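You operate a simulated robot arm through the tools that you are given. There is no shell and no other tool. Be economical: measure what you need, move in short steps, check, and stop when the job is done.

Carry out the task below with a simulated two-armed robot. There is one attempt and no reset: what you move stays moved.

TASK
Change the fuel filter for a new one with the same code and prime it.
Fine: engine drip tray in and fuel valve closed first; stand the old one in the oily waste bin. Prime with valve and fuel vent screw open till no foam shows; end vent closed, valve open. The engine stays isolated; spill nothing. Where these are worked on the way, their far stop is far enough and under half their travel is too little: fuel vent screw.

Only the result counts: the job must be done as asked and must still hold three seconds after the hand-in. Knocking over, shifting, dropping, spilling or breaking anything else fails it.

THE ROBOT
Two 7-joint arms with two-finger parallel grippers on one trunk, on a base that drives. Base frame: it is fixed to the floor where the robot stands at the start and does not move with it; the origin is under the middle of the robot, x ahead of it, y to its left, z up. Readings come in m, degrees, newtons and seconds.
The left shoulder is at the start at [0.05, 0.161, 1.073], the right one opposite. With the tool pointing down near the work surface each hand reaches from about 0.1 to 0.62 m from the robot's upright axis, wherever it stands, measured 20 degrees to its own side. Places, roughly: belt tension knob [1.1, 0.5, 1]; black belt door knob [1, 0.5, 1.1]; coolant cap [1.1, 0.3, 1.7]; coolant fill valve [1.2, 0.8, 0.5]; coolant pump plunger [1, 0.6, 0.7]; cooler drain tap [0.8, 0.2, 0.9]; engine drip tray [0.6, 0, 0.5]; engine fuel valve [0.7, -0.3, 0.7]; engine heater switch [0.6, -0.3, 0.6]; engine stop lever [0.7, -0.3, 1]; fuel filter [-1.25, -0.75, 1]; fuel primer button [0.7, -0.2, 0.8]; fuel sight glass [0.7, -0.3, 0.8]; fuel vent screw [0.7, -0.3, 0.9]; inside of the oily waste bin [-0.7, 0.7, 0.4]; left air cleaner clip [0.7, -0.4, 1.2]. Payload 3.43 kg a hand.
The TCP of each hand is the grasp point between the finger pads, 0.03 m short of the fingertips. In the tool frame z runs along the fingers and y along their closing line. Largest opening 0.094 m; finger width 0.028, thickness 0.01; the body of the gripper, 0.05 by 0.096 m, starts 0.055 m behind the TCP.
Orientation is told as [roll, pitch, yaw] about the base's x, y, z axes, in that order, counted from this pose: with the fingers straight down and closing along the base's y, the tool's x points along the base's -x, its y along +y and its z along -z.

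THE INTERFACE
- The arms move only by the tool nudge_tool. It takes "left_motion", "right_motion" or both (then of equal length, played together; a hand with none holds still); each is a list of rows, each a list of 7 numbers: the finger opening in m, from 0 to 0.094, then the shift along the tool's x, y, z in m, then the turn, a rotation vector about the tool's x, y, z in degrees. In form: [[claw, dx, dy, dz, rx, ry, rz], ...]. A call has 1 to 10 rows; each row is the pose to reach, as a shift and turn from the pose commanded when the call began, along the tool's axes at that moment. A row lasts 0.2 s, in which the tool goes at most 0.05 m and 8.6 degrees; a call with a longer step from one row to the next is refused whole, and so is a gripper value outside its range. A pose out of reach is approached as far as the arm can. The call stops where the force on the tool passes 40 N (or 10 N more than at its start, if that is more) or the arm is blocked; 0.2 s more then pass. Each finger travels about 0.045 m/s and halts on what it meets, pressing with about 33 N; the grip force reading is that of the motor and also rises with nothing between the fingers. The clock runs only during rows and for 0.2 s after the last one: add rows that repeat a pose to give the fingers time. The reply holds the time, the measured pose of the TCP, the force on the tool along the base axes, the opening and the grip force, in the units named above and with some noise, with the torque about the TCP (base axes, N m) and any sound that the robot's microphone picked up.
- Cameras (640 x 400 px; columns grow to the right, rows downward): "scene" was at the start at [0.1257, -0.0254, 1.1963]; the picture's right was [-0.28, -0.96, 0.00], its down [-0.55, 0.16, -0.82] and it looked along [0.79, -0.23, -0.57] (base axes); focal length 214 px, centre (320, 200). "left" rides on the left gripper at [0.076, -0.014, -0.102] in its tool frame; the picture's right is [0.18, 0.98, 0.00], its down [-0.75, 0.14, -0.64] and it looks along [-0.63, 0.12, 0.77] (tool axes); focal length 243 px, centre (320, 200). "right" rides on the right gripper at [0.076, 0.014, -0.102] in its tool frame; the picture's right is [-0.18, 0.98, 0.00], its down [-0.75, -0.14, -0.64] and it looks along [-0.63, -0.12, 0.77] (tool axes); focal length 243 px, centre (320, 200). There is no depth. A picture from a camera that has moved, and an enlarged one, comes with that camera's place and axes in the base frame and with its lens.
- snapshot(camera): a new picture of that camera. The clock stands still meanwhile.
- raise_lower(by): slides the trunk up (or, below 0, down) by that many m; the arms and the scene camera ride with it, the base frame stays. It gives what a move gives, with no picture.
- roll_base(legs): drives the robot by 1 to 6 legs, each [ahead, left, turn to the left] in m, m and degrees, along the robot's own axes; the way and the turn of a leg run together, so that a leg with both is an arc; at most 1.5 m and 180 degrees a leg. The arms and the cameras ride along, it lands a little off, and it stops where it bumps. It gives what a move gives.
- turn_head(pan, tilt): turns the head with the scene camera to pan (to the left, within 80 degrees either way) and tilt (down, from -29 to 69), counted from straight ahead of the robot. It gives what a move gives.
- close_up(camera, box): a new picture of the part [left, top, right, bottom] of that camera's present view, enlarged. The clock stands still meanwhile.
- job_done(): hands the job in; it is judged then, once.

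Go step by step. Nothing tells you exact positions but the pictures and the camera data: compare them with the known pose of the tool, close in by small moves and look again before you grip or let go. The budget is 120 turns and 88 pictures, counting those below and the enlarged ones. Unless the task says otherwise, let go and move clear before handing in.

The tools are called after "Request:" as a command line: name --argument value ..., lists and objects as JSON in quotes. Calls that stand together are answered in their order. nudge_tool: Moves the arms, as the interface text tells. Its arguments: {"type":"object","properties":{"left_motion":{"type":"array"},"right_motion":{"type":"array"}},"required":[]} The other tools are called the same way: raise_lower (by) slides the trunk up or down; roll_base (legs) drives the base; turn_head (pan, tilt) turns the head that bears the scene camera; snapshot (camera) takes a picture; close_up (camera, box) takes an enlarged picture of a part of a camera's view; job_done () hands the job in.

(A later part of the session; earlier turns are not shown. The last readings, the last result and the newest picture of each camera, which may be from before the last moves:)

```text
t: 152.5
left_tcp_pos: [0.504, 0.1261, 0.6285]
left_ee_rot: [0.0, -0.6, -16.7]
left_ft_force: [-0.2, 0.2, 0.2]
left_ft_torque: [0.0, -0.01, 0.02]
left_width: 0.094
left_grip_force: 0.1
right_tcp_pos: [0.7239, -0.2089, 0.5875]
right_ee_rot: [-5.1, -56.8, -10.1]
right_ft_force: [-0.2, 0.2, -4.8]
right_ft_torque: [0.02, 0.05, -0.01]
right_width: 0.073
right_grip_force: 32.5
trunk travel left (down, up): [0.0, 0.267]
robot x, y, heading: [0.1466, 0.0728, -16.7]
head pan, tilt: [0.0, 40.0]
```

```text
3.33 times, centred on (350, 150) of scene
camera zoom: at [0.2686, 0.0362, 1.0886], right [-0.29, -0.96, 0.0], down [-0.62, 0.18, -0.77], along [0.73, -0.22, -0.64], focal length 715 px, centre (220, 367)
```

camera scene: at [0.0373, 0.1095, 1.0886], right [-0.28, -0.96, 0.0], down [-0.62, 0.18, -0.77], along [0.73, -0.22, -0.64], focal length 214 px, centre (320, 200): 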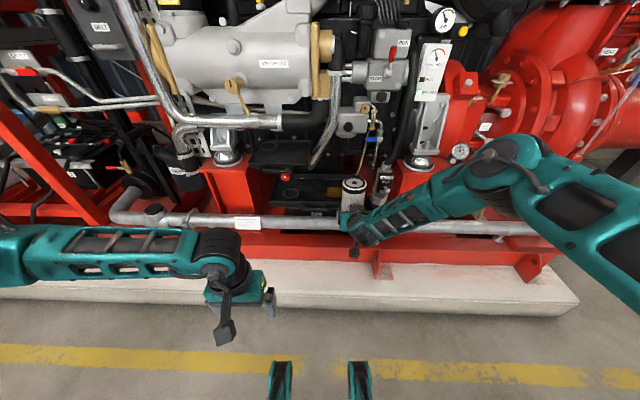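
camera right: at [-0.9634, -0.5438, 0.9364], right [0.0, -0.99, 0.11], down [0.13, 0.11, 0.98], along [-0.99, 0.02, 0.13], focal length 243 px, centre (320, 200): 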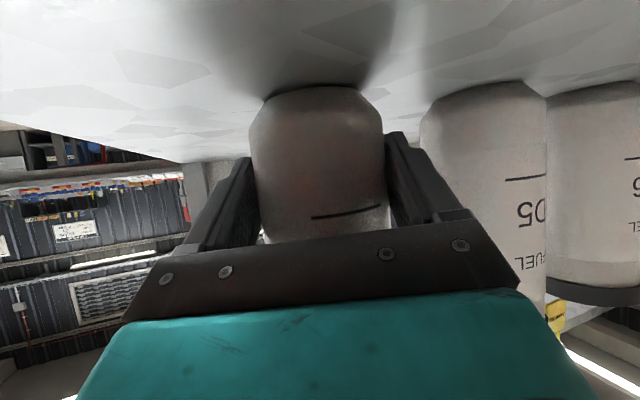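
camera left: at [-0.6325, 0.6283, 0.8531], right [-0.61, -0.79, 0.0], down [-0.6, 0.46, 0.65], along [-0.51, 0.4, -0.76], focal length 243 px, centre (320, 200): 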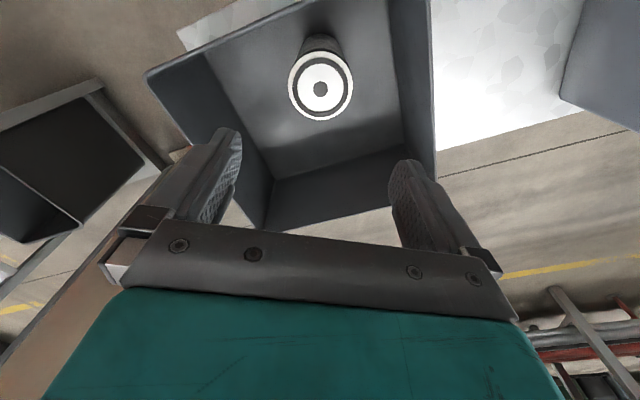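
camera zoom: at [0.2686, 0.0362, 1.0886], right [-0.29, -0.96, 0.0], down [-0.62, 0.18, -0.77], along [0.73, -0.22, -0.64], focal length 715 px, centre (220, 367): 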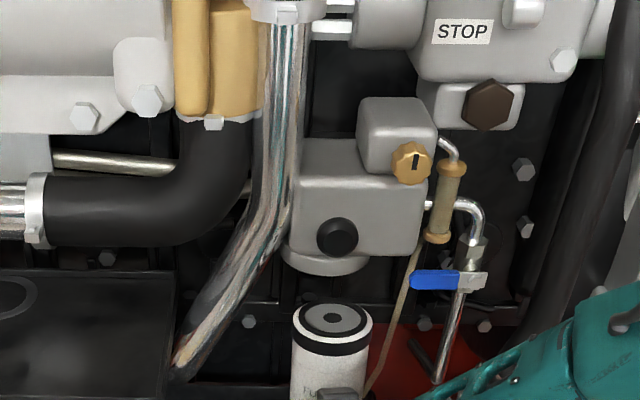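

The new filter's top is just in front of and below the head. I'll move it under the seat axis (about 6 cm ahead, 0.7 cm left).

Request:
nudge_tool --right_motion '[[0.03, -0.011, 0.0022, 0.017, 0, -0.4, 0], [0.03, -0.0224, 0.0044, 0.0343, 0, -0.8, 0], [0.03, -0.0336, 0.0065, 0.0515, 0, -1.0, 0], [0.03, -0.0336, 0.0065, 0.0515, 0, -1.0, 0]]'

Request:
close_up --camera "scene" --box '[280, 90, 420, 210]'

```text
t: 153.5
left_tcp_pos: [0.5038, 0.1268, 0.6275]
left_ee_rot: [-0.1, -0.6, -16.6]
left_ft_force: [-0.4, 0.5, 0.3]
left_ft_torque: [-0.01, 0.02, 0.03]
left_width: 0.0942
left_grip_force: 0.1
right_tcp_pos: [0.7862, -0.2188, 0.5877]
right_ee_rot: [-4.9, -58.0, -9.9]
right_ft_force: [0.1, 0.4, -4.7]
right_ft_torque: [0.02, 0.05, 0.0]
right_width: 0.0732
right_grip_force: 33.2
trunk travel left (down, up): [0.0, 0.267]
robot x, y, heading: [0.1473, 0.0733, -16.5]
head pan, tilt: [0.0, 40.0]
```

```text
3.33 times, centred on (350, 150) of scene
camera zoom: at [0.2686, 0.0362, 1.0885], right [-0.29, -0.96, 0.0], down [-0.62, 0.18, -0.77], along [0.73, -0.22, -0.64], focal length 715 px, centre (220, 367)
```

zoom: 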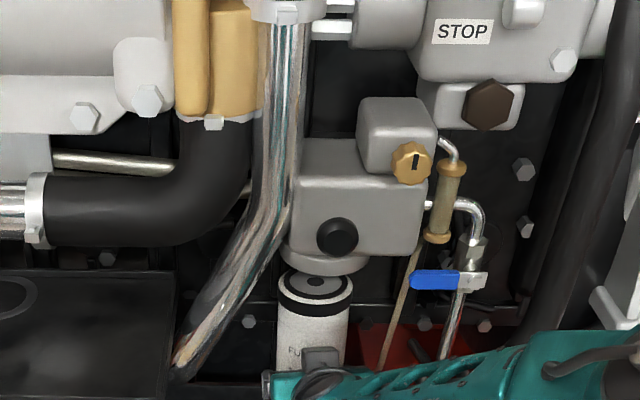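

The filter is about 8 mm left of the flange's axis; fore-aft is right. I correct that and raise it gently to the seat.

Request:
nudge_tool --right_motion '[[0.03, 0, -0.0075, 0, 0, 0, 0], [0.03, -0.0068, -0.0078, -0.0043, 0, 0, 0], [0.03, -0.0135, -0.008, -0.0085, 0, 0, 0], [0.03, -0.019, -0.0084, -0.012, 0, 0, 0], [0.03, -0.0237, -0.0086, -0.015, 0, 0, 0], [0.03, -0.027, -0.0088, -0.0171, 0, 0, 0], [0.03, -0.0304, -0.009, -0.0192, 0, 0, 0], [0.03, -0.0338, -0.009, -0.0214, 0, 0, 0]]'

Request:
close_up --camera "scene" --box '[280, 90, 420, 210]'

```text
t: 155.3
left_tcp_pos: [0.5054, 0.1264, 0.6266]
left_ee_rot: [-0.1, -0.6, -16.6]
left_ft_force: [0.2, -0.4, -0.9]
left_ft_torque: [0.02, -0.02, 0.02]
left_width: 0.0938
left_grip_force: 0.1
right_tcp_pos: [0.7816, -0.2252, 0.6226]
right_ee_rot: [-4.8, -57.5, -9.9]
right_ft_force: [3.1, -0.1, -24.9]
right_ft_torque: [0.13, 0.06, 0.06]
right_width: 0.0728
right_grip_force: 33.3
trunk travel left (down, up): [0.0, 0.267]
robot x, y, heading: [0.1472, 0.0722, -16.5]
head pan, tilt: [0.0, 40.0]
```

```text
3.33 times, centred on (350, 150) of scene
camera zoom: at [0.2705, 0.0354, 1.0878], right [-0.29, -0.96, 0.0], down [-0.62, 0.18, -0.76], along [0.73, -0.22, -0.65], focal length 715 px, centre (220, 367)
```

zoom: 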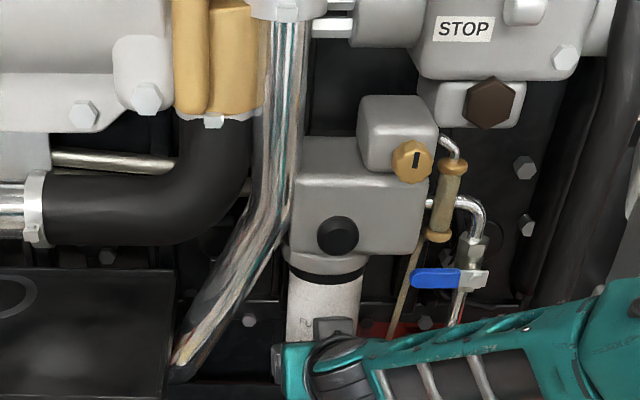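

The filter is up against the seat, matching the old filter's release pose. I turn it clockwise (the tightening direction).

Request:
nudge_tool --right_motion '[[0.03, 0, 0.0009, 0, 5.3, 0.25, 3.4], [0.03, 0, 0.0017, 0.0001, 10.6, 0.5, 6.7], [0.03, 0, 0.0026, 0.0003, 16.1, 0.8, 10.1], [0.03, -0.0003, 0.0034, 0.0006, 21.1, 1, 13.4], [0.03, -0.0005, 0.0042, 0.001, 26.6, 1.3, 16.8], [0.03, -0.0008, 0.0049, 0.0014, 32.1, 1.5, 20.3]]'

Request:
snapshot --camera "right"

```text
t: 156.7
left_tcp_pos: [0.5062, 0.1251, 0.6254]
left_ee_rot: [-0.1, -0.4, -16.5]
left_ft_force: [0.0, 0.7, -0.3]
left_ft_torque: [-0.01, -0.01, 0.02]
left_width: 0.0942
left_grip_force: 0.0
right_tcp_pos: [0.7671, -0.2184, 0.626]
right_ee_rot: [-4.6, -57.0, -47.4]
right_ft_force: [8.5, -0.9, -38.2]
right_ft_torque: [0.11, 0.51, 0.04]
right_width: 0.0731
right_grip_force: 32.8
right hand out of reach, approached as far as the arm can: row 6
trunk travel left (down, up): [0.0, 0.267]
robot x, y, heading: [0.149, 0.075, -16.5]
head pan, tilt: [0.0, 40.0]
```

```text
10 pictures are left
camera right: at [0.6985, -0.1103, 0.6178], right [0.84, 0.54, 0.11], down [-0.16, 0.04, 0.99], along [0.53, -0.84, 0.12], focal length 243 px, centre (320, 200)
```

right: 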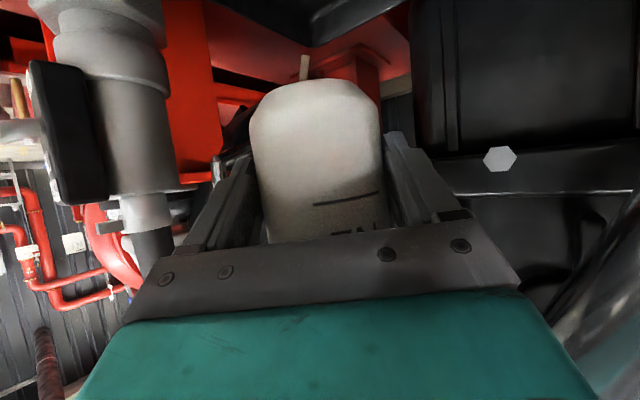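

The filter turned with the hand, but the hand drifted back a little. Before letting go I check the seat from the head camera.

Request:
close_up --camera "scene" --box '[310, 120, 400, 190]'

```text
5.71 times, centred on (355, 155) of scene
camera zoom: at [0.2719, 0.0351, 1.0876], right [-0.29, -0.96, 0.0], down [-0.62, 0.18, -0.76], along [0.73, -0.22, -0.65], focal length 1226 px, centre (120, 457)
```

zoom: 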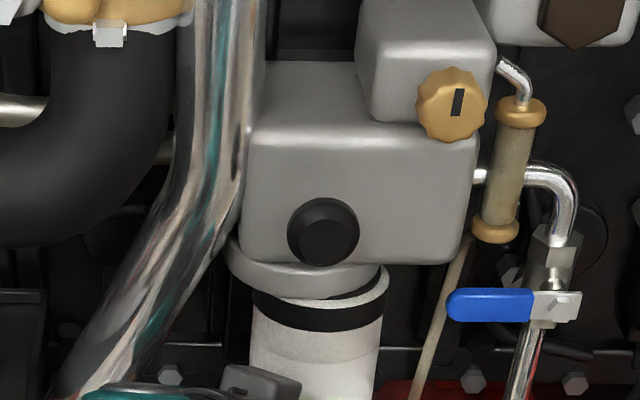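

It isn't threaded: the filter got dragged off the seat when the arm hit its limit. I'll lower it a little, turn back, and bring the base 2 cm closer before retrying.

Request:
nudge_tool --right_motion '[[0.03, 0.0093, 0.0005, 0.006, 0, 0, 0], [0.03, 0.0185, 0.0009, 0.012, 0, 0, 0], [0.03, 0.019, 0.0003, 0.0113, -5.2, -0.25, -3.4], [0.03, 0.0194, -0.0003, 0.0106, -10.4, -0.5, -6.7], [0.03, 0.0199, -0.0009, 0.01, -15.5, -0.75, -10.1], [0.03, 0.0203, -0.0015, 0.0093, -20.7, -1, -13.5], [0.03, 0.0208, -0.002, 0.0086, -25.9, -1.25, -16.8], [0.03, 0.0212, -0.0026, 0.0079, -31, -1.5, -20.2]]'

Request:
roll_base --legs '[[0.022, 0, 0]]'

```text
t: 158.5
left_tcp_pos: [0.5041, 0.127, 0.6271]
left_ee_rot: [-0.2, -0.6, -16.6]
left_ft_force: [0.1, -0.5, 0.1]
left_ft_torque: [0.0, 0.03, 0.01]
left_width: 0.0944
left_grip_force: 0.0
right_tcp_pos: [0.7636, -0.2204, 0.6144]
right_ee_rot: [-5.8, -57.9, -10.2]
right_ft_force: [0.2, 0.8, -4.7]
right_ft_torque: [-0.01, 0.09, -0.03]
right_width: 0.0724
right_grip_force: 32.5
right hand out of reach, approached as far as the arm can: row 2
trunk travel left (down, up): [0.0, 0.267]
robot x, y, heading: [0.151, 0.0692, -16.5]
head pan, tilt: [0.0, 40.0]
```

```text
t: 159.3
left_tcp_pos: [0.5249, 0.1208, 0.6278]
left_ee_rot: [-0.1, -0.7, -16.5]
left_ft_force: [0.4, -0.2, -0.6]
left_ft_torque: [0.02, 0.04, 0.03]
left_width: 0.0938
left_grip_force: 0.0
right_tcp_pos: [0.7853, -0.2281, 0.6136]
right_ee_rot: [-5.9, -57.8, -10.2]
right_ft_force: [0.6, -0.3, -3.5]
right_ft_torque: [0.02, 0.03, 0.0]
right_width: 0.0723
right_grip_force: 32.9
trunk travel left (down, up): [0.0, 0.267]
robot x, y, heading: [0.1659, 0.0686, -16.6]
head pan, tilt: [0.0, 40.0]
```

Request:
nudge_tool --right_motion '[[0.03, 0.006, 0.001, 0.0015, -0.6, 0, 0], [0.03, 0.0124, 0.002, 0.003, -1.2, 0, 0], [0.03, 0.0124, 0.002, 0.003, -1.2, 0, 0]]'

Request:
close_up --camera "scene" --box '[310, 120, 400, 190]'

```text
t: 160.1
left_tcp_pos: [0.5253, 0.12, 0.626]
left_ee_rot: [-0.2, -0.5, -16.6]
left_ft_force: [0.1, -1.0, 0.5]
left_ft_torque: [0.01, -0.04, -0.04]
left_width: 0.0941
left_grip_force: 0.0
right_tcp_pos: [0.7807, -0.2266, 0.6021]
right_ee_rot: [-4.6, -57.8, -10.2]
right_ft_force: [-0.8, 0.5, -5.0]
right_ft_torque: [0.02, 0.06, 0.02]
right_width: 0.0724
right_grip_force: 33.1
trunk travel left (down, up): [0.0, 0.267]
robot x, y, heading: [0.1691, 0.0657, -16.4]
head pan, tilt: [0.0, 40.0]
```

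```text
5.71 times, centred on (355, 155) of scene
camera zoom: at [0.2897, 0.0299, 1.0885], right [-0.29, -0.96, 0.0], down [-0.62, 0.18, -0.77], along [0.73, -0.22, -0.64], focal length 1226 px, centre (120, 457)
```

zoom: 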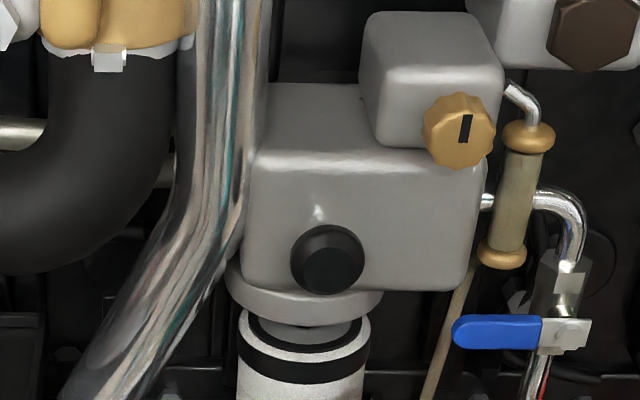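

The filter top is now centred under the flange. I raise it to light contact and turn clockwise about its true axis.

Request:
nudge_tool --right_motion '[[0.03, -0.0085, -0.0004, -0.0053, 0, 0, 0], [0.03, -0.0152, -0.0007, -0.0096, 0, 0, 0], [0.03, -0.0186, -0.0009, -0.0117, 0, 0, 0], [0.03, -0.0181, 0.0, -0.0125, 5.1, 0.24, 3.2], [0.03, -0.0177, 0.0011, -0.0131, 10.1, 0.5, 6.4], [0.03, -0.0173, 0.0022, -0.0137, 15.2, 0.7, 9.6], [0.03, -0.0171, 0.0033, -0.0142, 20.3, 1, 12.8], [0.03, -0.0168, 0.0046, -0.0146, 25.4, 1.2, 16], [0.03, -0.0167, 0.0054, -0.0147, 28.7, 1.4, 18.2]]'

Request:
close_up --camera "scene" --box '[310, 120, 400, 190]'

```text
t: 162.1
left_tcp_pos: [0.5244, 0.1213, 0.6274]
left_ee_rot: [-0.1, -0.6, -16.6]
left_ft_force: [-0.3, 0.1, 0.0]
left_ft_torque: [0.01, 0.0, 0.01]
left_width: 0.0939
left_grip_force: 0.0
right_tcp_pos: [0.7785, -0.219, 0.623]
right_ee_rot: [-4.3, -57.9, -44.6]
right_ft_force: [-0.4, -0.7, -5.1]
right_ft_torque: [0.06, 0.02, -0.02]
right_width: 0.0721
right_grip_force: 33.1
trunk travel left (down, up): [0.0, 0.267]
robot x, y, heading: [0.1686, 0.065, -16.7]
head pan, tilt: [0.0, 40.0]
```

```text
5.71 times, centred on (355, 155) of scene
camera zoom: at [0.2897, 0.0299, 1.0886], right [-0.29, -0.96, 0.0], down [-0.62, 0.18, -0.77], along [0.73, -0.22, -0.64], focal length 1226 px, centre (120, 457)
```

zoom: 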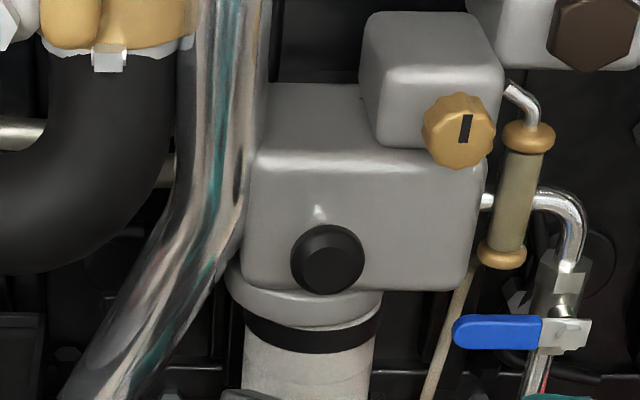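

There's no upward contact force yet, so the thread hasn't caught. I turn back and press up a few millimetres more before turning again.

Request:
nudge_tool --right_motion '[[0.03, -0.0005, -0.0008, 0.0008, -5.1, -0.24, -3.2], [0.03, -0.0011, -0.0016, 0.0018, -10.1, -0.5, -6.4], [0.03, -0.0017, -0.0022, 0.0027, -15.2, -0.7, -9.6], [0.03, -0.0023, -0.0027, 0.0037, -20.3, -1, -12.8], [0.03, -0.003, -0.003, 0.0047, -25.4, -1.2, -16], [0.03, -0.0034, -0.0032, 0.0055, -28.7, -1.4, -18.2], [0.03, -0.0059, -0.0033, 0.0039, -28.7, -1.4, -18.2], [0.03, -0.0085, -0.0034, 0.0023, -28.7, -1.4, -18.2], [0.03, -0.0102, -0.0035, 0.0012, -28.7, -1.4, -18.2]]'

```text
t: 164.1
left_tcp_pos: [0.5267, 0.12, 0.6271]
left_ee_rot: [-0.1, -0.5, -16.6]
left_ft_force: [0.0, -0.4, 0.2]
left_ft_torque: [0.01, 0.01, 0.01]
left_width: 0.0941
left_grip_force: 0.1
right_tcp_pos: [0.7798, -0.2247, 0.6257]
right_ee_rot: [-4.5, -57.5, -10.4]
right_ft_force: [-1.1, 1.9, -22.7]
right_ft_torque: [0.31, -0.2, 0.0]
right_width: 0.072
right_grip_force: 32.8
trunk travel left (down, up): [0.0, 0.267]
robot x, y, heading: [0.1683, 0.0639, -16.6]
head pan, tilt: [0.0, 40.0]
```

Now there is contact. I turn clockwise again with a small correction and light upward pressure.

Request:
nudge_tool --right_motion '[[0.03, 0.0001, 0.0016, -0.001, 5.1, 0.24, 3.2], [0.03, 0.0002, 0.0034, -0.002, 10.1, 0.5, 6.4], [0.03, 0.0001, 0.0051, -0.0028, 15.2, 0.7, 9.6], [0.03, 0.0, 0.0068, -0.0034, 20.3, 1, 12.8], [0.03, -0.0001, 0.0087, -0.004, 25.4, 1.2, 16], [0.03, -0.0002, 0.01, -0.0044, 28.7, 1.4, 18.2]]'

Request:
close_up --camera "scene" --box '[310, 120, 400, 190]'

```text
t: 165.5
left_tcp_pos: [0.526, 0.12, 0.6264]
left_ee_rot: [-0.1, -0.4, -16.5]
left_ft_force: [0.2, 0.0, 0.1]
left_ft_torque: [0.03, 0.04, 0.01]
left_width: 0.0938
left_grip_force: 0.0
right_tcp_pos: [0.7782, -0.2147, 0.627]
right_ee_rot: [-4.6, -57.3, -44.6]
right_ft_force: [-1.2, -9.7, -30.7]
right_ft_torque: [0.77, -0.47, 0.13]
right_width: 0.0718
right_grip_force: 32.6
trunk travel left (down, up): [0.0, 0.267]
robot x, y, heading: [0.1687, 0.0665, -16.6]
head pan, tilt: [0.0, 40.0]
```

```text
5.71 times, centred on (355, 155) of scene
camera zoom: at [0.2916, 0.0284, 1.0881], right [-0.29, -0.96, 0.0], down [-0.62, 0.19, -0.76], along [0.73, -0.22, -0.65], focal length 1226 px, centre (120, 457)
```

zoom: 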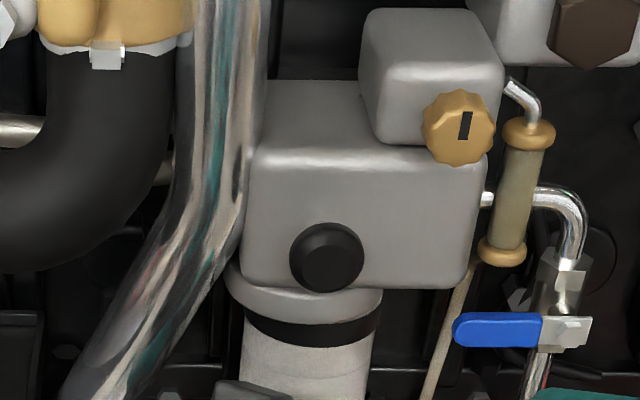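

The view is ambiguous, so I test engagement by easing down a few millimetres and reading the force.

Request:
nudge_tool --right_motion '[[0.03, 0.0025, 0.0, 0.0016, 0, 0, 0], [0.03, 0.0051, 0.0, 0.0032, 0, 0, 0], [0.03, 0.0076, 0.0, 0.0048, 0, 0, 0]]'

```text
t: 166.3
left_tcp_pos: [0.5271, 0.1208, 0.6288]
left_ee_rot: [-0.1, -0.6, -16.6]
left_ft_force: [0.1, 0.0, -0.3]
left_ft_torque: [0.0, 0.01, -0.02]
left_width: 0.0942
left_grip_force: 0.1
right_tcp_pos: [0.7795, -0.2133, 0.6281]
right_ee_rot: [-4.2, -58.1, -44.5]
right_ft_force: [0.4, 0.1, -4.3]
right_ft_torque: [0.05, 0.04, 0.0]
right_width: 0.0718
right_grip_force: 33.0
trunk travel left (down, up): [0.0, 0.267]
robot x, y, heading: [0.1689, 0.0638, -16.8]
head pan, tilt: [0.0, 40.0]
```

It's not threaded yet. The tool's closing line is tilted about 2.4°, which leans the filter. I'll lower it, level the tool, and re-align at the start yaw.

Request:
nudge_tool --right_motion '[[0.03, 0.006, 0, 0.004, 0, 0, 0], [0.03, 0.0119, 0, 0.0074, 0, 0, 0], [0.03, 0.0113, 0.0001, 0.0084, -4.9, -0.1, -2.65], [0.03, 0.0106, 0.0002, 0.0094, -9.9, -0.2, -5.3], [0.03, 0.01, 0.0003, 0.0105, -14.8, -0.33, -7.95], [0.03, 0.0094, 0.0004, 0.0115, -19.7, -0.44, -10.6], [0.03, 0.0087, 0.0005, 0.0125, -24.7, -0.55, -13.25], [0.03, 0.0081, 0.0006, 0.0135, -29.6, -0.66, -15.9], [0.03, 0.0081, 0.0006, 0.0135, -29.6, -0.66, -15.9]]'

```text
t: 168.3
left_tcp_pos: [0.5247, 0.1207, 0.6281]
left_ee_rot: [-0.1, -0.6, -16.6]
left_ft_force: [1.3, 1.4, 0.2]
left_ft_torque: [0.03, 0.0, -0.01]
left_width: 0.0939
left_grip_force: 0.0
right_tcp_pos: [0.7851, -0.2203, 0.6117]
right_ee_rot: [0.0, -58.1, -14.6]
right_ft_force: [0.5, -0.1, -5.1]
right_ft_torque: [0.04, 0.05, -0.02]
right_width: 0.0717
right_grip_force: 33.3
trunk travel left (down, up): [0.0, 0.267]
robot x, y, heading: [0.1691, 0.0684, -16.4]
head pan, tilt: [0.0, 40.0]
```

Request:
close_up --camera "scene" --box '[310, 120, 400, 190]'

```text
5.71 times, centred on (355, 155) of scene
camera zoom: at [0.2897, 0.0299, 1.0885], right [-0.29, -0.96, 0.0], down [-0.62, 0.18, -0.77], along [0.73, -0.22, -0.64], focal length 1226 px, centre (120, 457)
```

zoom: 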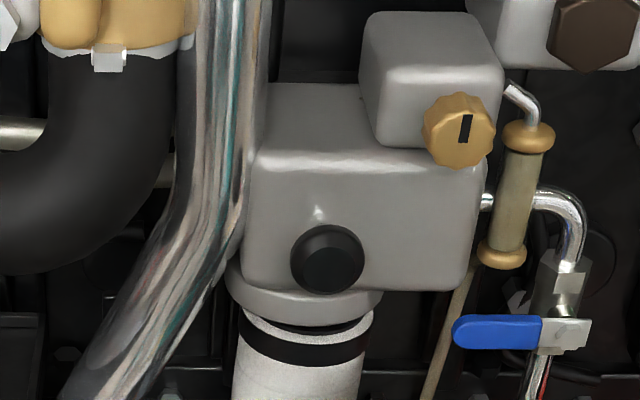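

Now it hangs plumb and within ~2–3 mm of the flange axis. I correct that, raise to light contact and turn clockwise.

Request:
nudge_tool --right_motion '[[0.03, -0.0058, 0.0015, -0.001, 0, 0, 0], [0.03, -0.0109, 0.0015, -0.0042, 0, 0, 0], [0.03, -0.0151, 0.0015, -0.0069, 0, 0, 0], [0.03, -0.0182, 0.0015, -0.008, 0, 0, 0], [0.03, -0.0184, 0.0024, -0.0081, 4.67, 0, 2.9], [0.03, -0.0186, 0.0032, -0.0081, 9.34, 0, 5.8], [0.03, -0.019, 0.0041, -0.008, 14, 0, 8.7], [0.03, -0.0194, 0.0049, -0.0079, 18.7, 0, 11.6], [0.03, -0.0198, 0.0057, -0.0078, 23.3, 0, 14.5], [0.03, -0.0202, 0.0064, -0.0075, 28, 0, 17.4]]'

```text
t: 170.5
left_tcp_pos: [0.5262, 0.1208, 0.6262]
left_ee_rot: [0.0, -0.5, -16.6]
left_ft_force: [-0.1, -0.1, 0.8]
left_ft_torque: [-0.01, -0.01, 0.0]
left_width: 0.094
left_grip_force: 0.1
right_tcp_pos: [0.7905, -0.2126, 0.6278]
right_ee_rot: [-0.4, -57.5, -47.2]
right_ft_force: [-3.4, 6.0, -21.6]
right_ft_torque: [-0.69, 0.15, 0.23]
right_width: 0.0712
right_grip_force: 33.4
trunk travel left (down, up): [0.0, 0.267]
robot x, y, heading: [0.1704, 0.0679, -16.4]
head pan, tilt: [0.0, 40.0]
```

Request:
nudge_tool --right_motion '[[0.03, 0.0025, 0.0, 0.0016, 0, 0, 0], [0.03, 0.0051, 0.0, 0.0032, 0, 0, 0], [0.03, 0.0068, 0.0, 0.0042, 0, 0, 0]]'

```text
t: 171.3
left_tcp_pos: [0.5247, 0.1203, 0.6274]
left_ee_rot: [-0.2, -0.5, -16.6]
left_ft_force: [-0.8, 0.3, 0.1]
left_ft_torque: [-0.02, 0.01, 0.01]
left_width: 0.0939
left_grip_force: 0.1
right_tcp_pos: [0.7923, -0.2157, 0.6245]
right_ee_rot: [0.0, -58.2, -47.6]
right_ft_force: [0.4, -0.2, -4.8]
right_ft_torque: [0.02, 0.05, 0.04]
right_width: 0.0714
right_grip_force: 32.8
trunk travel left (down, up): [0.0, 0.267]
robot x, y, heading: [0.1688, 0.0658, -16.8]
head pan, tilt: [0.0, 40.0]
```

Still free. The filter probably has to enter the flange's recess precisely; I'll turn back about its axis and then search with light upward pressure.

Request:
nudge_tool --right_motion '[[0.03, 0.0, -0.0009, 0.0001, -4.67, 0, -2.9], [0.03, -0.0001, -0.0017, 0.0002, -9.34, 0, -5.8], [0.03, -0.0002, -0.0026, 0.0004, -14, 0, -8.7], [0.03, -0.0004, -0.0034, 0.0006, -18.7, 0, -11.6], [0.03, -0.0006, -0.0042, 0.0009, -23.3, 0, -14.5], [0.03, -0.0008, -0.0049, 0.0013, -27, 0, -16.8], [0.03, -0.0042, -0.0049, -0.0008, -27, 0, -16.8], [0.03, -0.0084, -0.0049, -0.0035, -27, 0, -16.8], [0.03, -0.0084, -0.0049, -0.0035, -27, 0, -16.8]]'

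```text
t: 173.3
left_tcp_pos: [0.5253, 0.1192, 0.6259]
left_ee_rot: [-0.1, -0.5, -16.6]
left_ft_force: [0.5, -0.5, -0.3]
left_ft_torque: [0.0, 0.01, -0.02]
left_width: 0.0939
left_grip_force: 0.1
right_tcp_pos: [0.785, -0.2204, 0.6286]
right_ee_rot: [-0.1, -57.5, -15.6]
right_ft_force: [-2.4, 0.2, -22.7]
right_ft_torque: [-0.43, 0.33, 0.04]
right_width: 0.0713
right_grip_force: 33.1
trunk travel left (down, up): [0.0, 0.267]
robot x, y, heading: [0.1718, 0.0658, -16.5]
head pan, tilt: [0.0, 40.0]
```

Torque shows contact on the filter's left edge, so I nudge it right 2.5 mm under the same light pressure.

Request:
nudge_tool --right_motion '[[0.03, 0, -0.0012, 0, 0, 0, 0], [0.03, 0, -0.0025, 0, 0, 0, 0], [0.03, 0, -0.0025, 0, 0, 0, 0]]'

```text
t: 174.1
left_tcp_pos: [0.5256, 0.1208, 0.6268]
left_ee_rot: [0.0, -0.4, -16.6]
left_ft_force: [-0.5, -0.2, -0.2]
left_ft_torque: [-0.03, 0.03, 0.01]
left_width: 0.0941
left_grip_force: 0.1
right_tcp_pos: [0.7857, -0.2206, 0.6283]
right_ee_rot: [0.0, -57.6, -15.6]
right_ft_force: [-2.2, 3.7, -21.9]
right_ft_torque: [-0.82, 0.21, 0.2]
right_width: 0.0712
right_grip_force: 32.7
trunk travel left (down, up): [0.0, 0.267]
robot x, y, heading: [0.1674, 0.0645, -16.7]
head pan, tilt: [0.0, 40.0]
```

Request:
nudge_tool --right_motion '[[0.03, 0.0042, 0, 0.0026, 0, 0, 0], [0.03, 0.0084, -0.001, 0.0052, 0, 0, 0], [0.03, 0.0084, -0.001, 0.0052, 0, 0, 0], [0.03, 0.0042, -0.001, 0.0026, 0, 0, 0], [0.03, 0.0, -0.001, 0.0, 0, 0, 0], [0.03, 0.0, -0.001, 0.0, 0, 0, 0]]'

```text
t: 175.5
left_tcp_pos: [0.5256, 0.1206, 0.6251]
left_ee_rot: [-0.1, -0.5, -16.7]
left_ft_force: [0.1, 0.1, 0.0]
left_ft_torque: [0.01, 0.01, 0.0]
left_width: 0.0944
left_grip_force: 0.1
right_tcp_pos: [0.785, -0.2244, 0.6288]
right_ee_rot: [-0.1, -57.7, -15.7]
right_ft_force: [0.4, -1.0, -20.8]
right_ft_torque: [-0.38, 0.35, -0.02]
right_width: 0.0711
right_grip_force: 33.6
trunk travel left (down, up): [0.0, 0.267]
robot x, y, heading: [0.1701, 0.0658, -17.0]
head pan, tilt: [0.0, 40.0]
```

The contact stays on the left edge, so it's a small lean rather than offset. I lower, roll the tool back about 1.2°, recentre and press again.

Request:
nudge_tool --right_motion '[[0.03, 0.0084, 0, 0.0052, 0, 0, 0], [0.03, 0.0084, 0.0026, 0.0058, 0.64, 0, -1.02], [0.03, 0.0084, 0.0026, 0.0058, 0.64, 0, -1.02], [0.03, 0.0042, 0.0026, 0.003, 0.64, 0, -1.02], [0.03, 0.0, 0.0026, 0.0005, 0.64, 0, -1.02], [0.03, 0.0, 0.0026, 0.0005, 0.64, 0, -1.02]]'

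```text
t: 176.9
left_tcp_pos: [0.5257, 0.1207, 0.6259]
left_ee_rot: [-0.1, -0.5, -16.6]
left_ft_force: [0.4, -0.3, 0.5]
left_ft_torque: [0.01, 0.0, -0.01]
left_width: 0.0941
left_grip_force: 0.0
right_tcp_pos: [0.7881, -0.2192, 0.6288]
right_ee_rot: [-2.1, -57.5, -14.0]
right_ft_force: [0.6, 0.4, -20.1]
right_ft_torque: [0.49, 0.09, 0.03]
right_width: 0.0708
right_grip_force: 33.1
trunk travel left (down, up): [0.0, 0.267]
robot x, y, heading: [0.1723, 0.0676, -16.3]
head pan, tilt: [0.0, 40.0]
```

Now the right edge touches, so the level is in between. I set half that roll, press, and turn clockwise in one go.

Request:
nudge_tool --right_motion '[[0.03, 0.0084, 0, 0.0052, 0, 0, 0], [0.03, 0.0084, -0.001, 0.0052, -0.35, 0, 0.55], [0.03, 0.0042, -0.001, 0.0026, -0.35, 0, 0.55], [0.03, 0.0, -0.001, 0.0, -0.35, 0, 0.55], [0.03, -0.0001, 0.0, 0.0, 4.3, 0, 3.4], [0.03, -0.0002, 0.0008, 0.0001, 9.0, 0, 6.3], [0.03, -0.0004, 0.0016, 0.0003, 13.7, 0, 9.2], [0.03, -0.0006, 0.0024, 0.0005, 18.3, 0, 12.1], [0.03, -0.0008, 0.0032, 0.0008, 23, 0, 15], [0.03, -0.001, 0.0039, 0.0012, 27.6, 0, 17.9]]'

```text
t: 179.1
left_tcp_pos: [0.526, 0.1203, 0.6265]
left_ee_rot: [-0.1, -0.5, -16.6]
left_ft_force: [-1.3, 0.0, -0.1]
left_ft_torque: [0.01, 0.01, -0.04]
left_width: 0.0938
left_grip_force: 0.1
right_tcp_pos: [0.7898, -0.2145, 0.6291]
right_ee_rot: [-1.0, -58.2, -47.7]
right_ft_force: [3.5, 3.7, -20.3]
right_ft_torque: [-0.27, 0.46, 0.09]
right_width: 0.0707
right_grip_force: 33.1
trunk travel left (down, up): [0.0, 0.267]
robot x, y, heading: [0.1697, 0.0644, -16.5]
head pan, tilt: [0.0, 40.0]
```

Request:
nudge_tool --right_motion '[[0.03, 0.0042, 0.0, 0.0026, 0, 0, 0], [0.03, 0.0076, 0.0, 0.0048, 0, 0, 0], [0.03, 0.0093, 0.0, 0.0058, 0, 0, 0]]'

```text
t: 179.9
left_tcp_pos: [0.5258, 0.1208, 0.6275]
left_ee_rot: [-0.1, -0.6, -16.6]
left_ft_force: [0.4, 0.2, 0.0]
left_ft_torque: [0.02, -0.04, -0.01]
left_width: 0.0942
left_grip_force: 0.1
right_tcp_pos: [0.7895, -0.2177, 0.6222]
right_ee_rot: [-0.8, -58.6, -48.1]
right_ft_force: [-0.1, 0.6, -4.6]
right_ft_torque: [0.04, 0.04, 0.02]
right_width: 0.0712
right_grip_force: 33.6
trunk travel left (down, up): [0.0, 0.267]
robot x, y, heading: [0.1664, 0.0647, -16.5]
head pan, tilt: [0.0, 40.0]
```

Re-deriving the seat axis from all views gives 0.8225 ahead, 0.0105 left, so my last tries were ~4 mm too far in. I turn back to the start yaw at the corrected place and press lightly.

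Request:
nudge_tool --right_motion '[[0.03, 0.0002, -0.0011, -0.0003, -4.67, 0, -2.9], [0.03, 0.0003, -0.0022, -0.0005, -9.34, 0, -5.8], [0.03, 0.0005, -0.0033, -0.0008, -14, 0, -8.7], [0.03, 0.0007, -0.0044, -0.0011, -18.7, 0, -11.6], [0.03, 0.0008, -0.0055, -0.0013, -23.3, 0, -14.5], [0.03, 0.001, -0.0065, -0.0016, -28, 0, -17.4], [0.03, -0.0032, -0.0065, -0.0042, -28, 0, -17.4], [0.03, -0.0075, -0.0065, -0.0069, -28, 0, -17.4], [0.03, -0.0092, -0.0065, -0.008, -28, 0, -17.4]]'

```text
t: 181.9
left_tcp_pos: [0.5259, 0.1204, 0.626]
left_ee_rot: [0.0, -0.6, -16.6]
left_ft_force: [-0.1, -0.7, -0.5]
left_ft_torque: [0.04, -0.01, 0.01]
left_width: 0.0941
left_grip_force: 0.1
right_tcp_pos: [0.7837, -0.2189, 0.6303]
right_ee_rot: [-1.2, -57.7, -14.6]
right_ft_force: [-0.4, 2.6, -21.4]
right_ft_torque: [-0.22, -0.17, -0.04]
right_width: 0.0706
right_grip_force: 32.8
trunk travel left (down, up): [0.0, 0.267]
robot x, y, heading: [0.1671, 0.0671, -16.6]
head pan, tilt: [0.0, 40.0]
```

Contact is nearly balanced now. I turn clockwise about that axis.

Request:
nudge_tool --right_motion '[[0.03, -0.0002, 0.0008, -0.0004, 4.67, 0, 2.9], [0.03, -0.0005, 0.0017, -0.0007, 9.34, 0, 5.8], [0.03, -0.0008, 0.0025, -0.0008, 14, 0, 8.7], [0.03, -0.001, 0.0034, -0.001, 18.7, 0, 11.6], [0.03, -0.0013, 0.0042, -0.001, 23.3, 0, 14.5], [0.03, -0.0017, 0.005, -0.0011, 28, 0, 17.4]]'

Request:
nudge_tool --right_motion '[[0.03, 0.0042, 0.0, 0.0026, 0, 0, 0], [0.03, 0.0076, 0.0, 0.0048, 0, 0, 0], [0.03, 0.0093, 0.0, 0.0058, 0, 0, 0]]'

Request:
close_up --camera "scene" --box '[310, 120, 400, 190]'

```text
t: 183.3
left_tcp_pos: [0.5263, 0.1197, 0.6261]
left_ee_rot: [-0.1, -0.6, -16.6]
left_ft_force: [-0.5, 0.4, -0.1]
left_ft_torque: [-0.01, 0.02, 0.03]
left_width: 0.094
left_grip_force: 0.0
right_tcp_pos: [0.7865, -0.2113, 0.6302]
right_ee_rot: [-1.1, -57.8, -47.6]
right_ft_force: [2.0, 6.8, -26.9]
right_ft_torque: [-0.24, 0.45, 0.25]
right_width: 0.0707
right_grip_force: 33.4
trunk travel left (down, up): [0.0, 0.267]
robot x, y, heading: [0.1678, 0.066, -16.4]
head pan, tilt: [0.0, 40.0]
```

```text
t: 184.1
left_tcp_pos: [0.5253, 0.1202, 0.6268]
left_ee_rot: [0.0, -0.5, -16.7]
left_ft_force: [0.3, 0.0, -0.1]
left_ft_torque: [0.02, 0.01, 0.0]
left_width: 0.0941
left_grip_force: 0.1
right_tcp_pos: [0.7863, -0.2163, 0.6255]
right_ee_rot: [-0.9, -58.5, -48.1]
right_ft_force: [0.3, 0.9, -3.4]
right_ft_torque: [0.05, 0.05, -0.01]
right_width: 0.0707
right_grip_force: 33.3
trunk travel left (down, up): [0.0, 0.267]
robot x, y, heading: [0.1658, 0.0635, -16.5]
head pan, tilt: [0.0, 40.0]
```

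```text
5.71 times, centred on (355, 155) of scene
camera zoom: at [0.2897, 0.0299, 1.0887], right [-0.29, -0.96, 0.0], down [-0.62, 0.18, -0.77], along [0.73, -0.22, -0.64], focal length 1226 px, centre (120, 457)
```

zoom: 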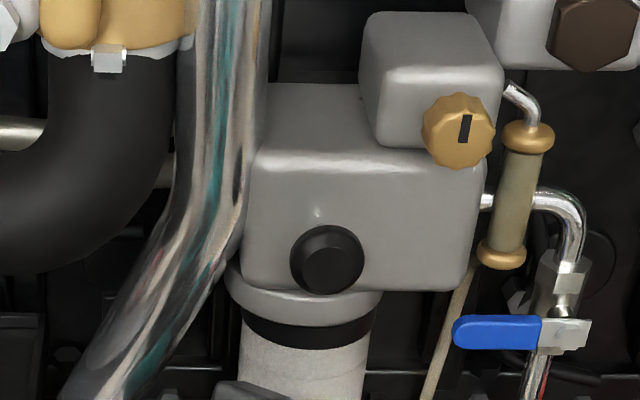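

Still free. Since I have to swing back anyway, I'll do it pressed up, which also tests the other direction.

Request:
nudge_tool --right_motion '[[0.03, -0.0042, 0.0015, -0.0026, 0, 0, 0], [0.03, -0.0085, 0.002, -0.0053, 0, 0, 0], [0.03, -0.0095, 0.002, -0.006, 0, 0, 0], [0.03, -0.0096, 0.0012, -0.0059, -4.67, 0, -2.9], [0.03, -0.0096, 0.0003, -0.0057, -9.34, 0, -5.8], [0.03, -0.0098, -0.0005, -0.0055, -14, 0, -8.7], [0.03, -0.01, -0.0013, -0.0052, -18.7, 0, -11.6], [0.03, -0.0102, -0.002, -0.0048, -23.3, 0, -14.5], [0.03, -0.0104, -0.0028, -0.0044, -27.5, 0, -17.1]]'

Request:
nudge_tool --right_motion '[[0.03, 0.0042, 0.0, 0.0026, 0, 0, 0], [0.03, 0.0076, 0.0, 0.0048, 0, 0, 0], [0.03, 0.0093, 0.0, 0.0058, 0, 0, 0]]'

```text
t: 186.1
left_tcp_pos: [0.5266, 0.1204, 0.627]
left_ee_rot: [0.0, -0.5, -16.7]
left_ft_force: [0.3, -0.2, -0.2]
left_ft_torque: [-0.02, 0.01, 0.01]
left_width: 0.0942
left_grip_force: 0.1
right_tcp_pos: [0.7834, -0.2184, 0.6312]
right_ee_rot: [-1.0, -57.5, -15.3]
right_ft_force: [-2.6, 0.3, -24.9]
right_ft_torque: [0.2, 0.0, -0.28]
right_width: 0.0703
right_grip_force: 32.7
trunk travel left (down, up): [0.0, 0.267]
robot x, y, heading: [0.1706, 0.0653, -16.5]
head pan, tilt: [0.0, 40.0]
```

```text
t: 186.9
left_tcp_pos: [0.5253, 0.1209, 0.6275]
left_ee_rot: [-0.1, -0.7, -16.7]
left_ft_force: [-0.6, 0.5, 0.2]
left_ft_torque: [0.02, 0.02, -0.02]
left_width: 0.0939
left_grip_force: 0.0
right_tcp_pos: [0.7853, -0.2181, 0.6263]
right_ee_rot: [-1.2, -58.4, -15.5]
right_ft_force: [-0.1, 0.7, -5.1]
right_ft_torque: [0.01, 0.08, -0.02]
right_width: 0.0704
right_grip_force: 32.8
trunk travel left (down, up): [0.0, 0.267]
robot x, y, heading: [0.1651, 0.0631, -16.9]
head pan, tilt: [0.0, 40.0]
```

Neither direction caught at about 33°. I'll make the largest clockwise stroke the arm allows (~45°) under the same balanced pressure.

Request:
nudge_tool --right_motion '[[0.03, -0.0045, 0.0, -0.0028, 0, 0, 0], [0.03, -0.0088, 0.0, -0.0055, 0, 0, 0], [0.03, -0.0088, 0.0008, -0.0057, 4.75, 0, 2.96], [0.03, -0.009, 0.0017, -0.0059, 9.5, 0, 5.9], [0.03, -0.0092, 0.0026, -0.0061, 14.25, 0, 8.9], [0.03, -0.0095, 0.0034, -0.0061, 19, 0, 11.8], [0.03, -0.0098, 0.0043, -0.0061, 23.75, 0, 14.8], [0.03, -0.0101, 0.0051, -0.006, 28.5, 0, 17.8], [0.03, -0.0105, 0.0059, -0.0058, 33.25, 0, 20.7], [0.03, -0.0109, 0.0067, -0.0056, 38, 0, 23.7]]'

Request:
nudge_tool --right_motion '[[0.03, 0.0042, 0.0, 0.0026, 0, 0, 0], [0.03, 0.0076, 0.0, 0.0048, 0, 0, 0], [0.03, 0.0093, 0.0, 0.0058, 0, 0, 0]]'

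```text
t: 189.2
left_tcp_pos: [0.5258, 0.1211, 0.629]
left_ee_rot: [-0.1, -0.6, -16.7]
left_ft_force: [0.3, 0.0, 0.6]
left_ft_torque: [0.0, 0.0, 0.02]
left_width: 0.0943
left_grip_force: 0.1
right_tcp_pos: [0.7665, -0.2086, 0.6337]
right_ee_rot: [-1.3, -57.0, -59.3]
right_ft_force: [-3.5, 0.5, -13.3]
right_ft_torque: [0.0, -0.45, -0.01]
right_width: 0.0699
right_grip_force: 33.2
right hand out of reach, approached as far as the arm can: row 10
trunk travel left (down, up): [0.0, 0.267]
robot x, y, heading: [0.1734, 0.0678, -16.7]
head pan, tilt: [0.0, 40.0]
stopped in row 10 (right hand): the force on the tool passed its limit at 44 N (the readings are from after the stop); the commanded pose is now the measured one
```

```text
t: 189.9
left_tcp_pos: [0.5265, 0.121, 0.6272]
left_ee_rot: [-0.1, -0.6, -16.6]
left_ft_force: [0.6, 0.1, -0.6]
left_ft_torque: [-0.02, 0.02, 0.03]
left_width: 0.0938
left_grip_force: 0.1
right_tcp_pos: [0.7686, -0.2096, 0.6263]
right_ee_rot: [-1.1, -57.6, -59.6]
right_ft_force: [0.3, -0.4, -5.3]
right_ft_torque: [0.08, 0.09, 0.0]
right_width: 0.0695
right_grip_force: 33.5
trunk travel left (down, up): [0.0, 0.267]
robot x, y, heading: [0.1719, 0.0698, -16.7]
head pan, tilt: [0.0, 40.0]
```

Still free. The grip width has been shrinking, so I check how the filter sits in the fingers.

Request:
snapshot --camera "right"

```text
3 pictures are left
camera right: at [0.7174, -0.0922, 0.6179], right [0.9, 0.4, 0.15], down [-0.18, 0.05, 0.98], along [0.39, -0.91, 0.12], focal length 243 px, centre (320, 200)
```

right: 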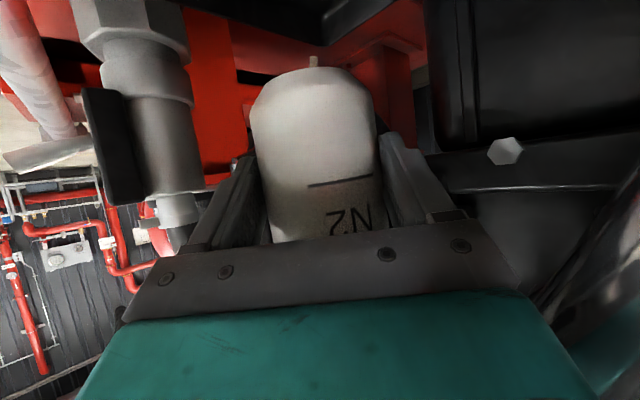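

The filter has crept toward the fingertips: its axis is now ~2.6 cm ahead of the TCP, so I've been placing it too far in. I turn back in place (which puts that axis under the seat), press lightly, turn clockwise about the true axis, and test.

Request:
nudge_tool --right_motion '[[0.03, 0.0051, 0, 0.0032, 0, 0, 0], [0.03, 0.0051, -0.0002, 0.0032, -6.2, 0, -3.9], [0.03, 0.0051, -0.0003, 0.0032, -12.4, -0.1, -7.9], [0.03, 0.0051, -0.0004, 0.0032, -18.6, -0.2, -11.8], [0.03, 0.0051, -0.0005, 0.0032, -24.7, -0.3, -15.7], [0.03, 0.0051, -0.0006, 0.0032, -30.9, -0.3, -19.7], [0.03, 0.0051, -0.0007, 0.0032, -36.7, -0.4, -23.4], [0.03, 0.0051, -0.0007, 0.0032, -36.7, -0.4, -23.4]]'

Request:
close_up --camera "scene" --box '[310, 120, 400, 190]'

```text
t: 191.8
left_tcp_pos: [0.5253, 0.1208, 0.627]
left_ee_rot: [-0.1, -0.6, -16.7]
left_ft_force: [0.0, 0.7, -0.5]
left_ft_torque: [0.01, -0.03, 0.0]
left_width: 0.0937
left_grip_force: 0.1
right_tcp_pos: [0.7673, -0.209, 0.6219]
right_ee_rot: [-1.0, -57.4, -15.8]
right_ft_force: [-0.1, -0.4, -4.8]
right_ft_torque: [0.03, 0.1, 0.02]
right_width: 0.0697
right_grip_force: 33.1
right hand out of reach, approached as far as the arm can: row 1
trunk travel left (down, up): [0.0, 0.267]
robot x, y, heading: [0.1696, 0.0642, -16.6]
head pan, tilt: [0.0, 40.0]
```

```text
5.71 times, centred on (355, 155) of scene
camera zoom: at [0.2898, 0.0299, 1.0885], right [-0.29, -0.96, 0.0], down [-0.62, 0.18, -0.77], along [0.73, -0.22, -0.64], focal length 1226 px, centre (120, 457)
```

zoom: 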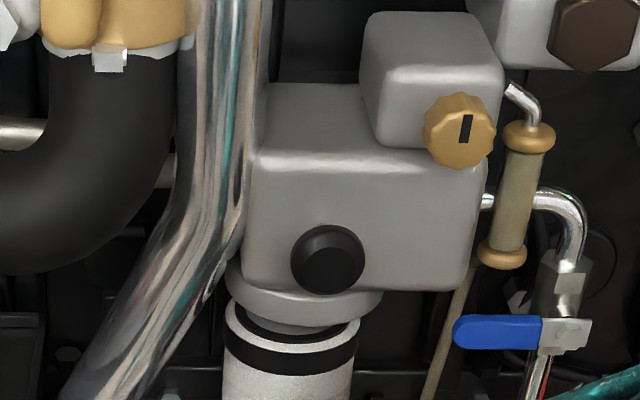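

The top is now ~5 mm left and leans back about 4°. I tilt the hand to stand it plumb, shift right, and press up.

Request:
nudge_tool --right_motion '[[0.03, 0, -0.0028, 0, 0, 2, 0], [0.03, 0, -0.0055, 0, 0, 4, 0], [0.03, -0.0042, -0.0055, -0.0027, 0, 4, 0], [0.03, -0.0084, -0.0055, -0.0054, 0, 4, 0], [0.03, -0.011, -0.0055, -0.0071, 0, 4, 0], [0.03, -0.0126, -0.0055, -0.0081, 0, 4, 0], [0.03, -0.0126, -0.0055, -0.0081, 0, 4, 0]]'

```text
t: 193.3
left_tcp_pos: [0.5259, 0.1213, 0.6263]
left_ee_rot: [-0.2, -0.6, -16.7]
left_ft_force: [-0.4, 0.3, -0.5]
left_ft_torque: [0.02, 0.03, -0.04]
left_width: 0.0941
left_grip_force: 0.0
right_tcp_pos: [0.7661, -0.2149, 0.634]
right_ee_rot: [-0.9, -53.1, -16.0]
right_ft_force: [-0.8, 2.3, -14.4]
right_ft_torque: [-0.2, -0.09, 0.0]
right_width: 0.0693
right_grip_force: 33.1
trunk travel left (down, up): [0.0, 0.267]
robot x, y, heading: [0.1703, 0.0673, -16.8]
head pan, tilt: [0.0, 40.0]
```

Request:
nudge_tool --right_motion '[[0.03, -0.0005, 0.0027, -0.0002, 4.8, 0, 3.6], [0.03, -0.0012, 0.0054, -0.0001, 9.6, 0, 7.2], [0.03, -0.002, 0.008, 0.0001, 14.4, 0, 10.8], [0.03, -0.0029, 0.0106, 0.0006, 19.2, 0, 14.4], [0.03, -0.0037, 0.013, 0.0016, 24, 0, 18]]'

Request:
nudge_tool --right_motion '[[0.03, 0.0032, 0.0, 0.0024, 0, 0, 0], [0.03, 0.0064, 0.0, 0.0048, 0, 0, 0], [0.03, 0.008, 0.0, 0.006, 0, 0, 0]]'

```text
t: 194.6
left_tcp_pos: [0.5255, 0.1206, 0.6268]
left_ee_rot: [0.0, -0.5, -16.6]
left_ft_force: [0.6, -0.7, 0.3]
left_ft_torque: [0.0, 0.03, 0.05]
left_width: 0.0939
left_grip_force: 0.1
right_tcp_pos: [0.7728, -0.2029, 0.6338]
right_ee_rot: [-0.7, -53.4, -46.4]
right_ft_force: [-3.0, -5.2, -24.9]
right_ft_torque: [0.54, -0.31, 0.05]
right_width: 0.0694
right_grip_force: 33.2
trunk travel left (down, up): [0.0, 0.267]
robot x, y, heading: [0.1697, 0.0638, -16.5]
head pan, tilt: [0.0, 40.0]
```

```text
t: 195.3
left_tcp_pos: [0.5244, 0.1207, 0.6274]
left_ee_rot: [-0.1, -0.6, -16.5]
left_ft_force: [0.0, -0.7, -0.9]
left_ft_torque: [0.0, -0.01, 0.02]
left_width: 0.0939
left_grip_force: 0.0
right_tcp_pos: [0.7763, -0.205, 0.6321]
right_ee_rot: [-0.1, -54.4, -46.6]
right_ft_force: [19.4, -4.5, 8.6]
right_ft_torque: [0.34, -0.38, 0.22]
right_width: 0.0695
right_grip_force: 33.0
trunk travel left (down, up): [0.0, 0.267]
robot x, y, heading: [0.1705, 0.064, -16.7]
head pan, tilt: [0.0, 40.0]
```

It holds now — pulling down meets resistance, so the thread has caught. I open the fingers, swing back to the start yaw and recentre for a proper grip.

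Request:
nudge_tool --right_motion '[[0.06, 0, 0, 0, 0, 0, 0], [0.094, 0, 0, 0, 0, 0, 0], [0.094, 0, 0, 0, 0, 0, 0], [0.094, -0.0003, -0.0021, 0.0004, -4.9, -0.7, -3.5], [0.094, -0.0006, -0.0043, 0.0009, -9.8, -1.4, -7], [0.094, -0.0009, -0.0064, 0.0013, -14.6, -2.2, -10.5], [0.094, -0.0013, -0.0086, 0.0018, -19.5, -2.9, -14], [0.094, -0.0016, -0.0107, 0.0022, -24.4, -3.6, -17.5], [0.094, -0.0016, -0.0107, 0.0022, -24.4, -3.6, -17.5]]'

```text
t: 197.3
left_tcp_pos: [0.5259, 0.121, 0.6269]
left_ee_rot: [-0.1, -0.5, -16.6]
left_ft_force: [-0.2, 0.5, 0.1]
left_ft_torque: [0.01, 0.0, 0.0]
left_width: 0.094
left_grip_force: 0.1
right_tcp_pos: [0.767, -0.2118, 0.6279]
right_ee_rot: [-1.5, -57.1, -15.4]
right_ft_force: [-0.2, 0.0, -0.4]
right_ft_torque: [0.03, -0.01, -0.03]
right_width: 0.0939
right_grip_force: 0.1
trunk travel left (down, up): [0.0, 0.267]
robot x, y, heading: [0.1696, 0.0675, -16.5]
head pan, tilt: [0.0, 40.0]
```

Request:
nudge_tool --right_motion '[[0.094, -0.0049, -0.0005, 0.0076, 0, 0, 0], [0.094, -0.0098, -0.001, 0.0151, 0, 0, 0], [0.06, -0.0098, -0.001, 0.0151, 0, 0, 0], [0.03, -0.0098, -0.001, 0.0151, 0, 0, 0], [0.03, -0.0098, -0.001, 0.0151, 0, 0, 0], [0.03, -0.0098, 0.0, 0.0152, 5.4, 0, 3.5], [0.03, -0.0099, 0.001, 0.0154, 10.9, 0, 7.1], [0.03, -0.01, 0.002, 0.0157, 16.3, 0, 10.6], [0.03, -0.0102, 0.003, 0.016, 21.8, 0, 14.1], [0.03, -0.0105, 0.0039, 0.0165, 27, 0, 17.5]]'

```text
t: 199.6
left_tcp_pos: [0.5244, 0.1202, 0.6281]
left_ee_rot: [0.0, -0.6, -16.6]
left_ft_force: [-0.6, 0.0, -1.3]
left_ft_torque: [0.01, 0.01, 0.0]
left_width: 0.0939
left_grip_force: 0.1
right_tcp_pos: [0.7846, -0.2143, 0.6282]
right_ee_rot: [-1.2, -57.5, -48.2]
right_ft_force: [-23.4, 2.5, 1.2]
right_ft_torque: [-0.1, -0.1, -0.19]
right_width: 0.0731
right_grip_force: 33.2
trunk travel left (down, up): [0.0, 0.267]
robot x, y, heading: [0.1666, 0.0659, -16.6]
head pan, tilt: [0.0, 40.0]
```

The stroke turned cleanly. I repeat: open, swing back, grip, and turn until it tightens.

Request:
nudge_tool --right_motion '[[0.07, 0, 0, -0.001, 0, 0, 0], [0.094, 0, 0, -0.001, 0, 0, 0], [0.094, 0, 0, -0.001, 0, 0, 0], [0.094, 0, -0.0009, -0.001, -5.4, 0, -3.5], [0.094, 0, -0.0018, -0.001, -10.9, 0, -7.0], [0.094, 0, -0.0028, -0.001, -16.3, 0, -10.4], [0.094, 0, -0.0037, -0.001, -21.8, 0, -13.9], [0.094, 0, -0.0047, -0.001, -27, 0, -17.3]]'

Request:
nudge_tool --right_motion '[[0.06, 0, 0, 0, 0, 0, 0], [0.03, 0, 0, 0, 0, 0, 0], [0.03, 0, 0, 0, 0, 0, 0], [0.03, 0, 0.001, 0.0001, 5.4, 0, 3.5], [0.03, -0.0001, 0.002, 0.0003, 10.9, 0, 7.1], [0.03, -0.0002, 0.003, 0.0006, 16.3, 0, 10.6], [0.03, -0.0004, 0.004, 0.0009, 21.8, 0, 14.1], [0.03, -0.0007, 0.0049, 0.0014, 27.5, 0, 17.7]]'

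```text
t: 201.3
left_tcp_pos: [0.5258, 0.1206, 0.6261]
left_ee_rot: [-0.1, -0.6, -16.6]
left_ft_force: [0.3, -0.5, -0.4]
left_ft_torque: [-0.01, 0.01, 0.04]
left_width: 0.0939
left_grip_force: 0.0
right_tcp_pos: [0.7832, -0.2172, 0.6292]
right_ee_rot: [-1.4, -57.1, -15.6]
right_ft_force: [-0.3, 0.2, 0.4]
right_ft_torque: [0.0, -0.02, 0.02]
right_width: 0.094
right_grip_force: 0.1
trunk travel left (down, up): [0.0, 0.267]
robot x, y, heading: [0.169, 0.0656, -16.6]
head pan, tilt: [0.0, 40.0]
```

```text
t: 203.2
left_tcp_pos: [0.526, 0.1201, 0.6278]
left_ee_rot: [-0.2, -0.6, -16.6]
left_ft_force: [-0.1, -0.1, 0.1]
left_ft_torque: [-0.01, 0.01, 0.0]
left_width: 0.0939
left_grip_force: 0.0
right_tcp_pos: [0.7861, -0.2133, 0.6284]
right_ee_rot: [-1.1, -57.6, -48.8]
right_ft_force: [-2.3, -3.0, 2.8]
right_ft_torque: [-0.15, -0.03, -0.04]
right_width: 0.0728
right_grip_force: 32.9
trunk travel left (down, up): [0.0, 0.267]
robot x, y, heading: [0.1655, 0.0638, -16.6]
head pan, tilt: [0.0, 40.0]
```

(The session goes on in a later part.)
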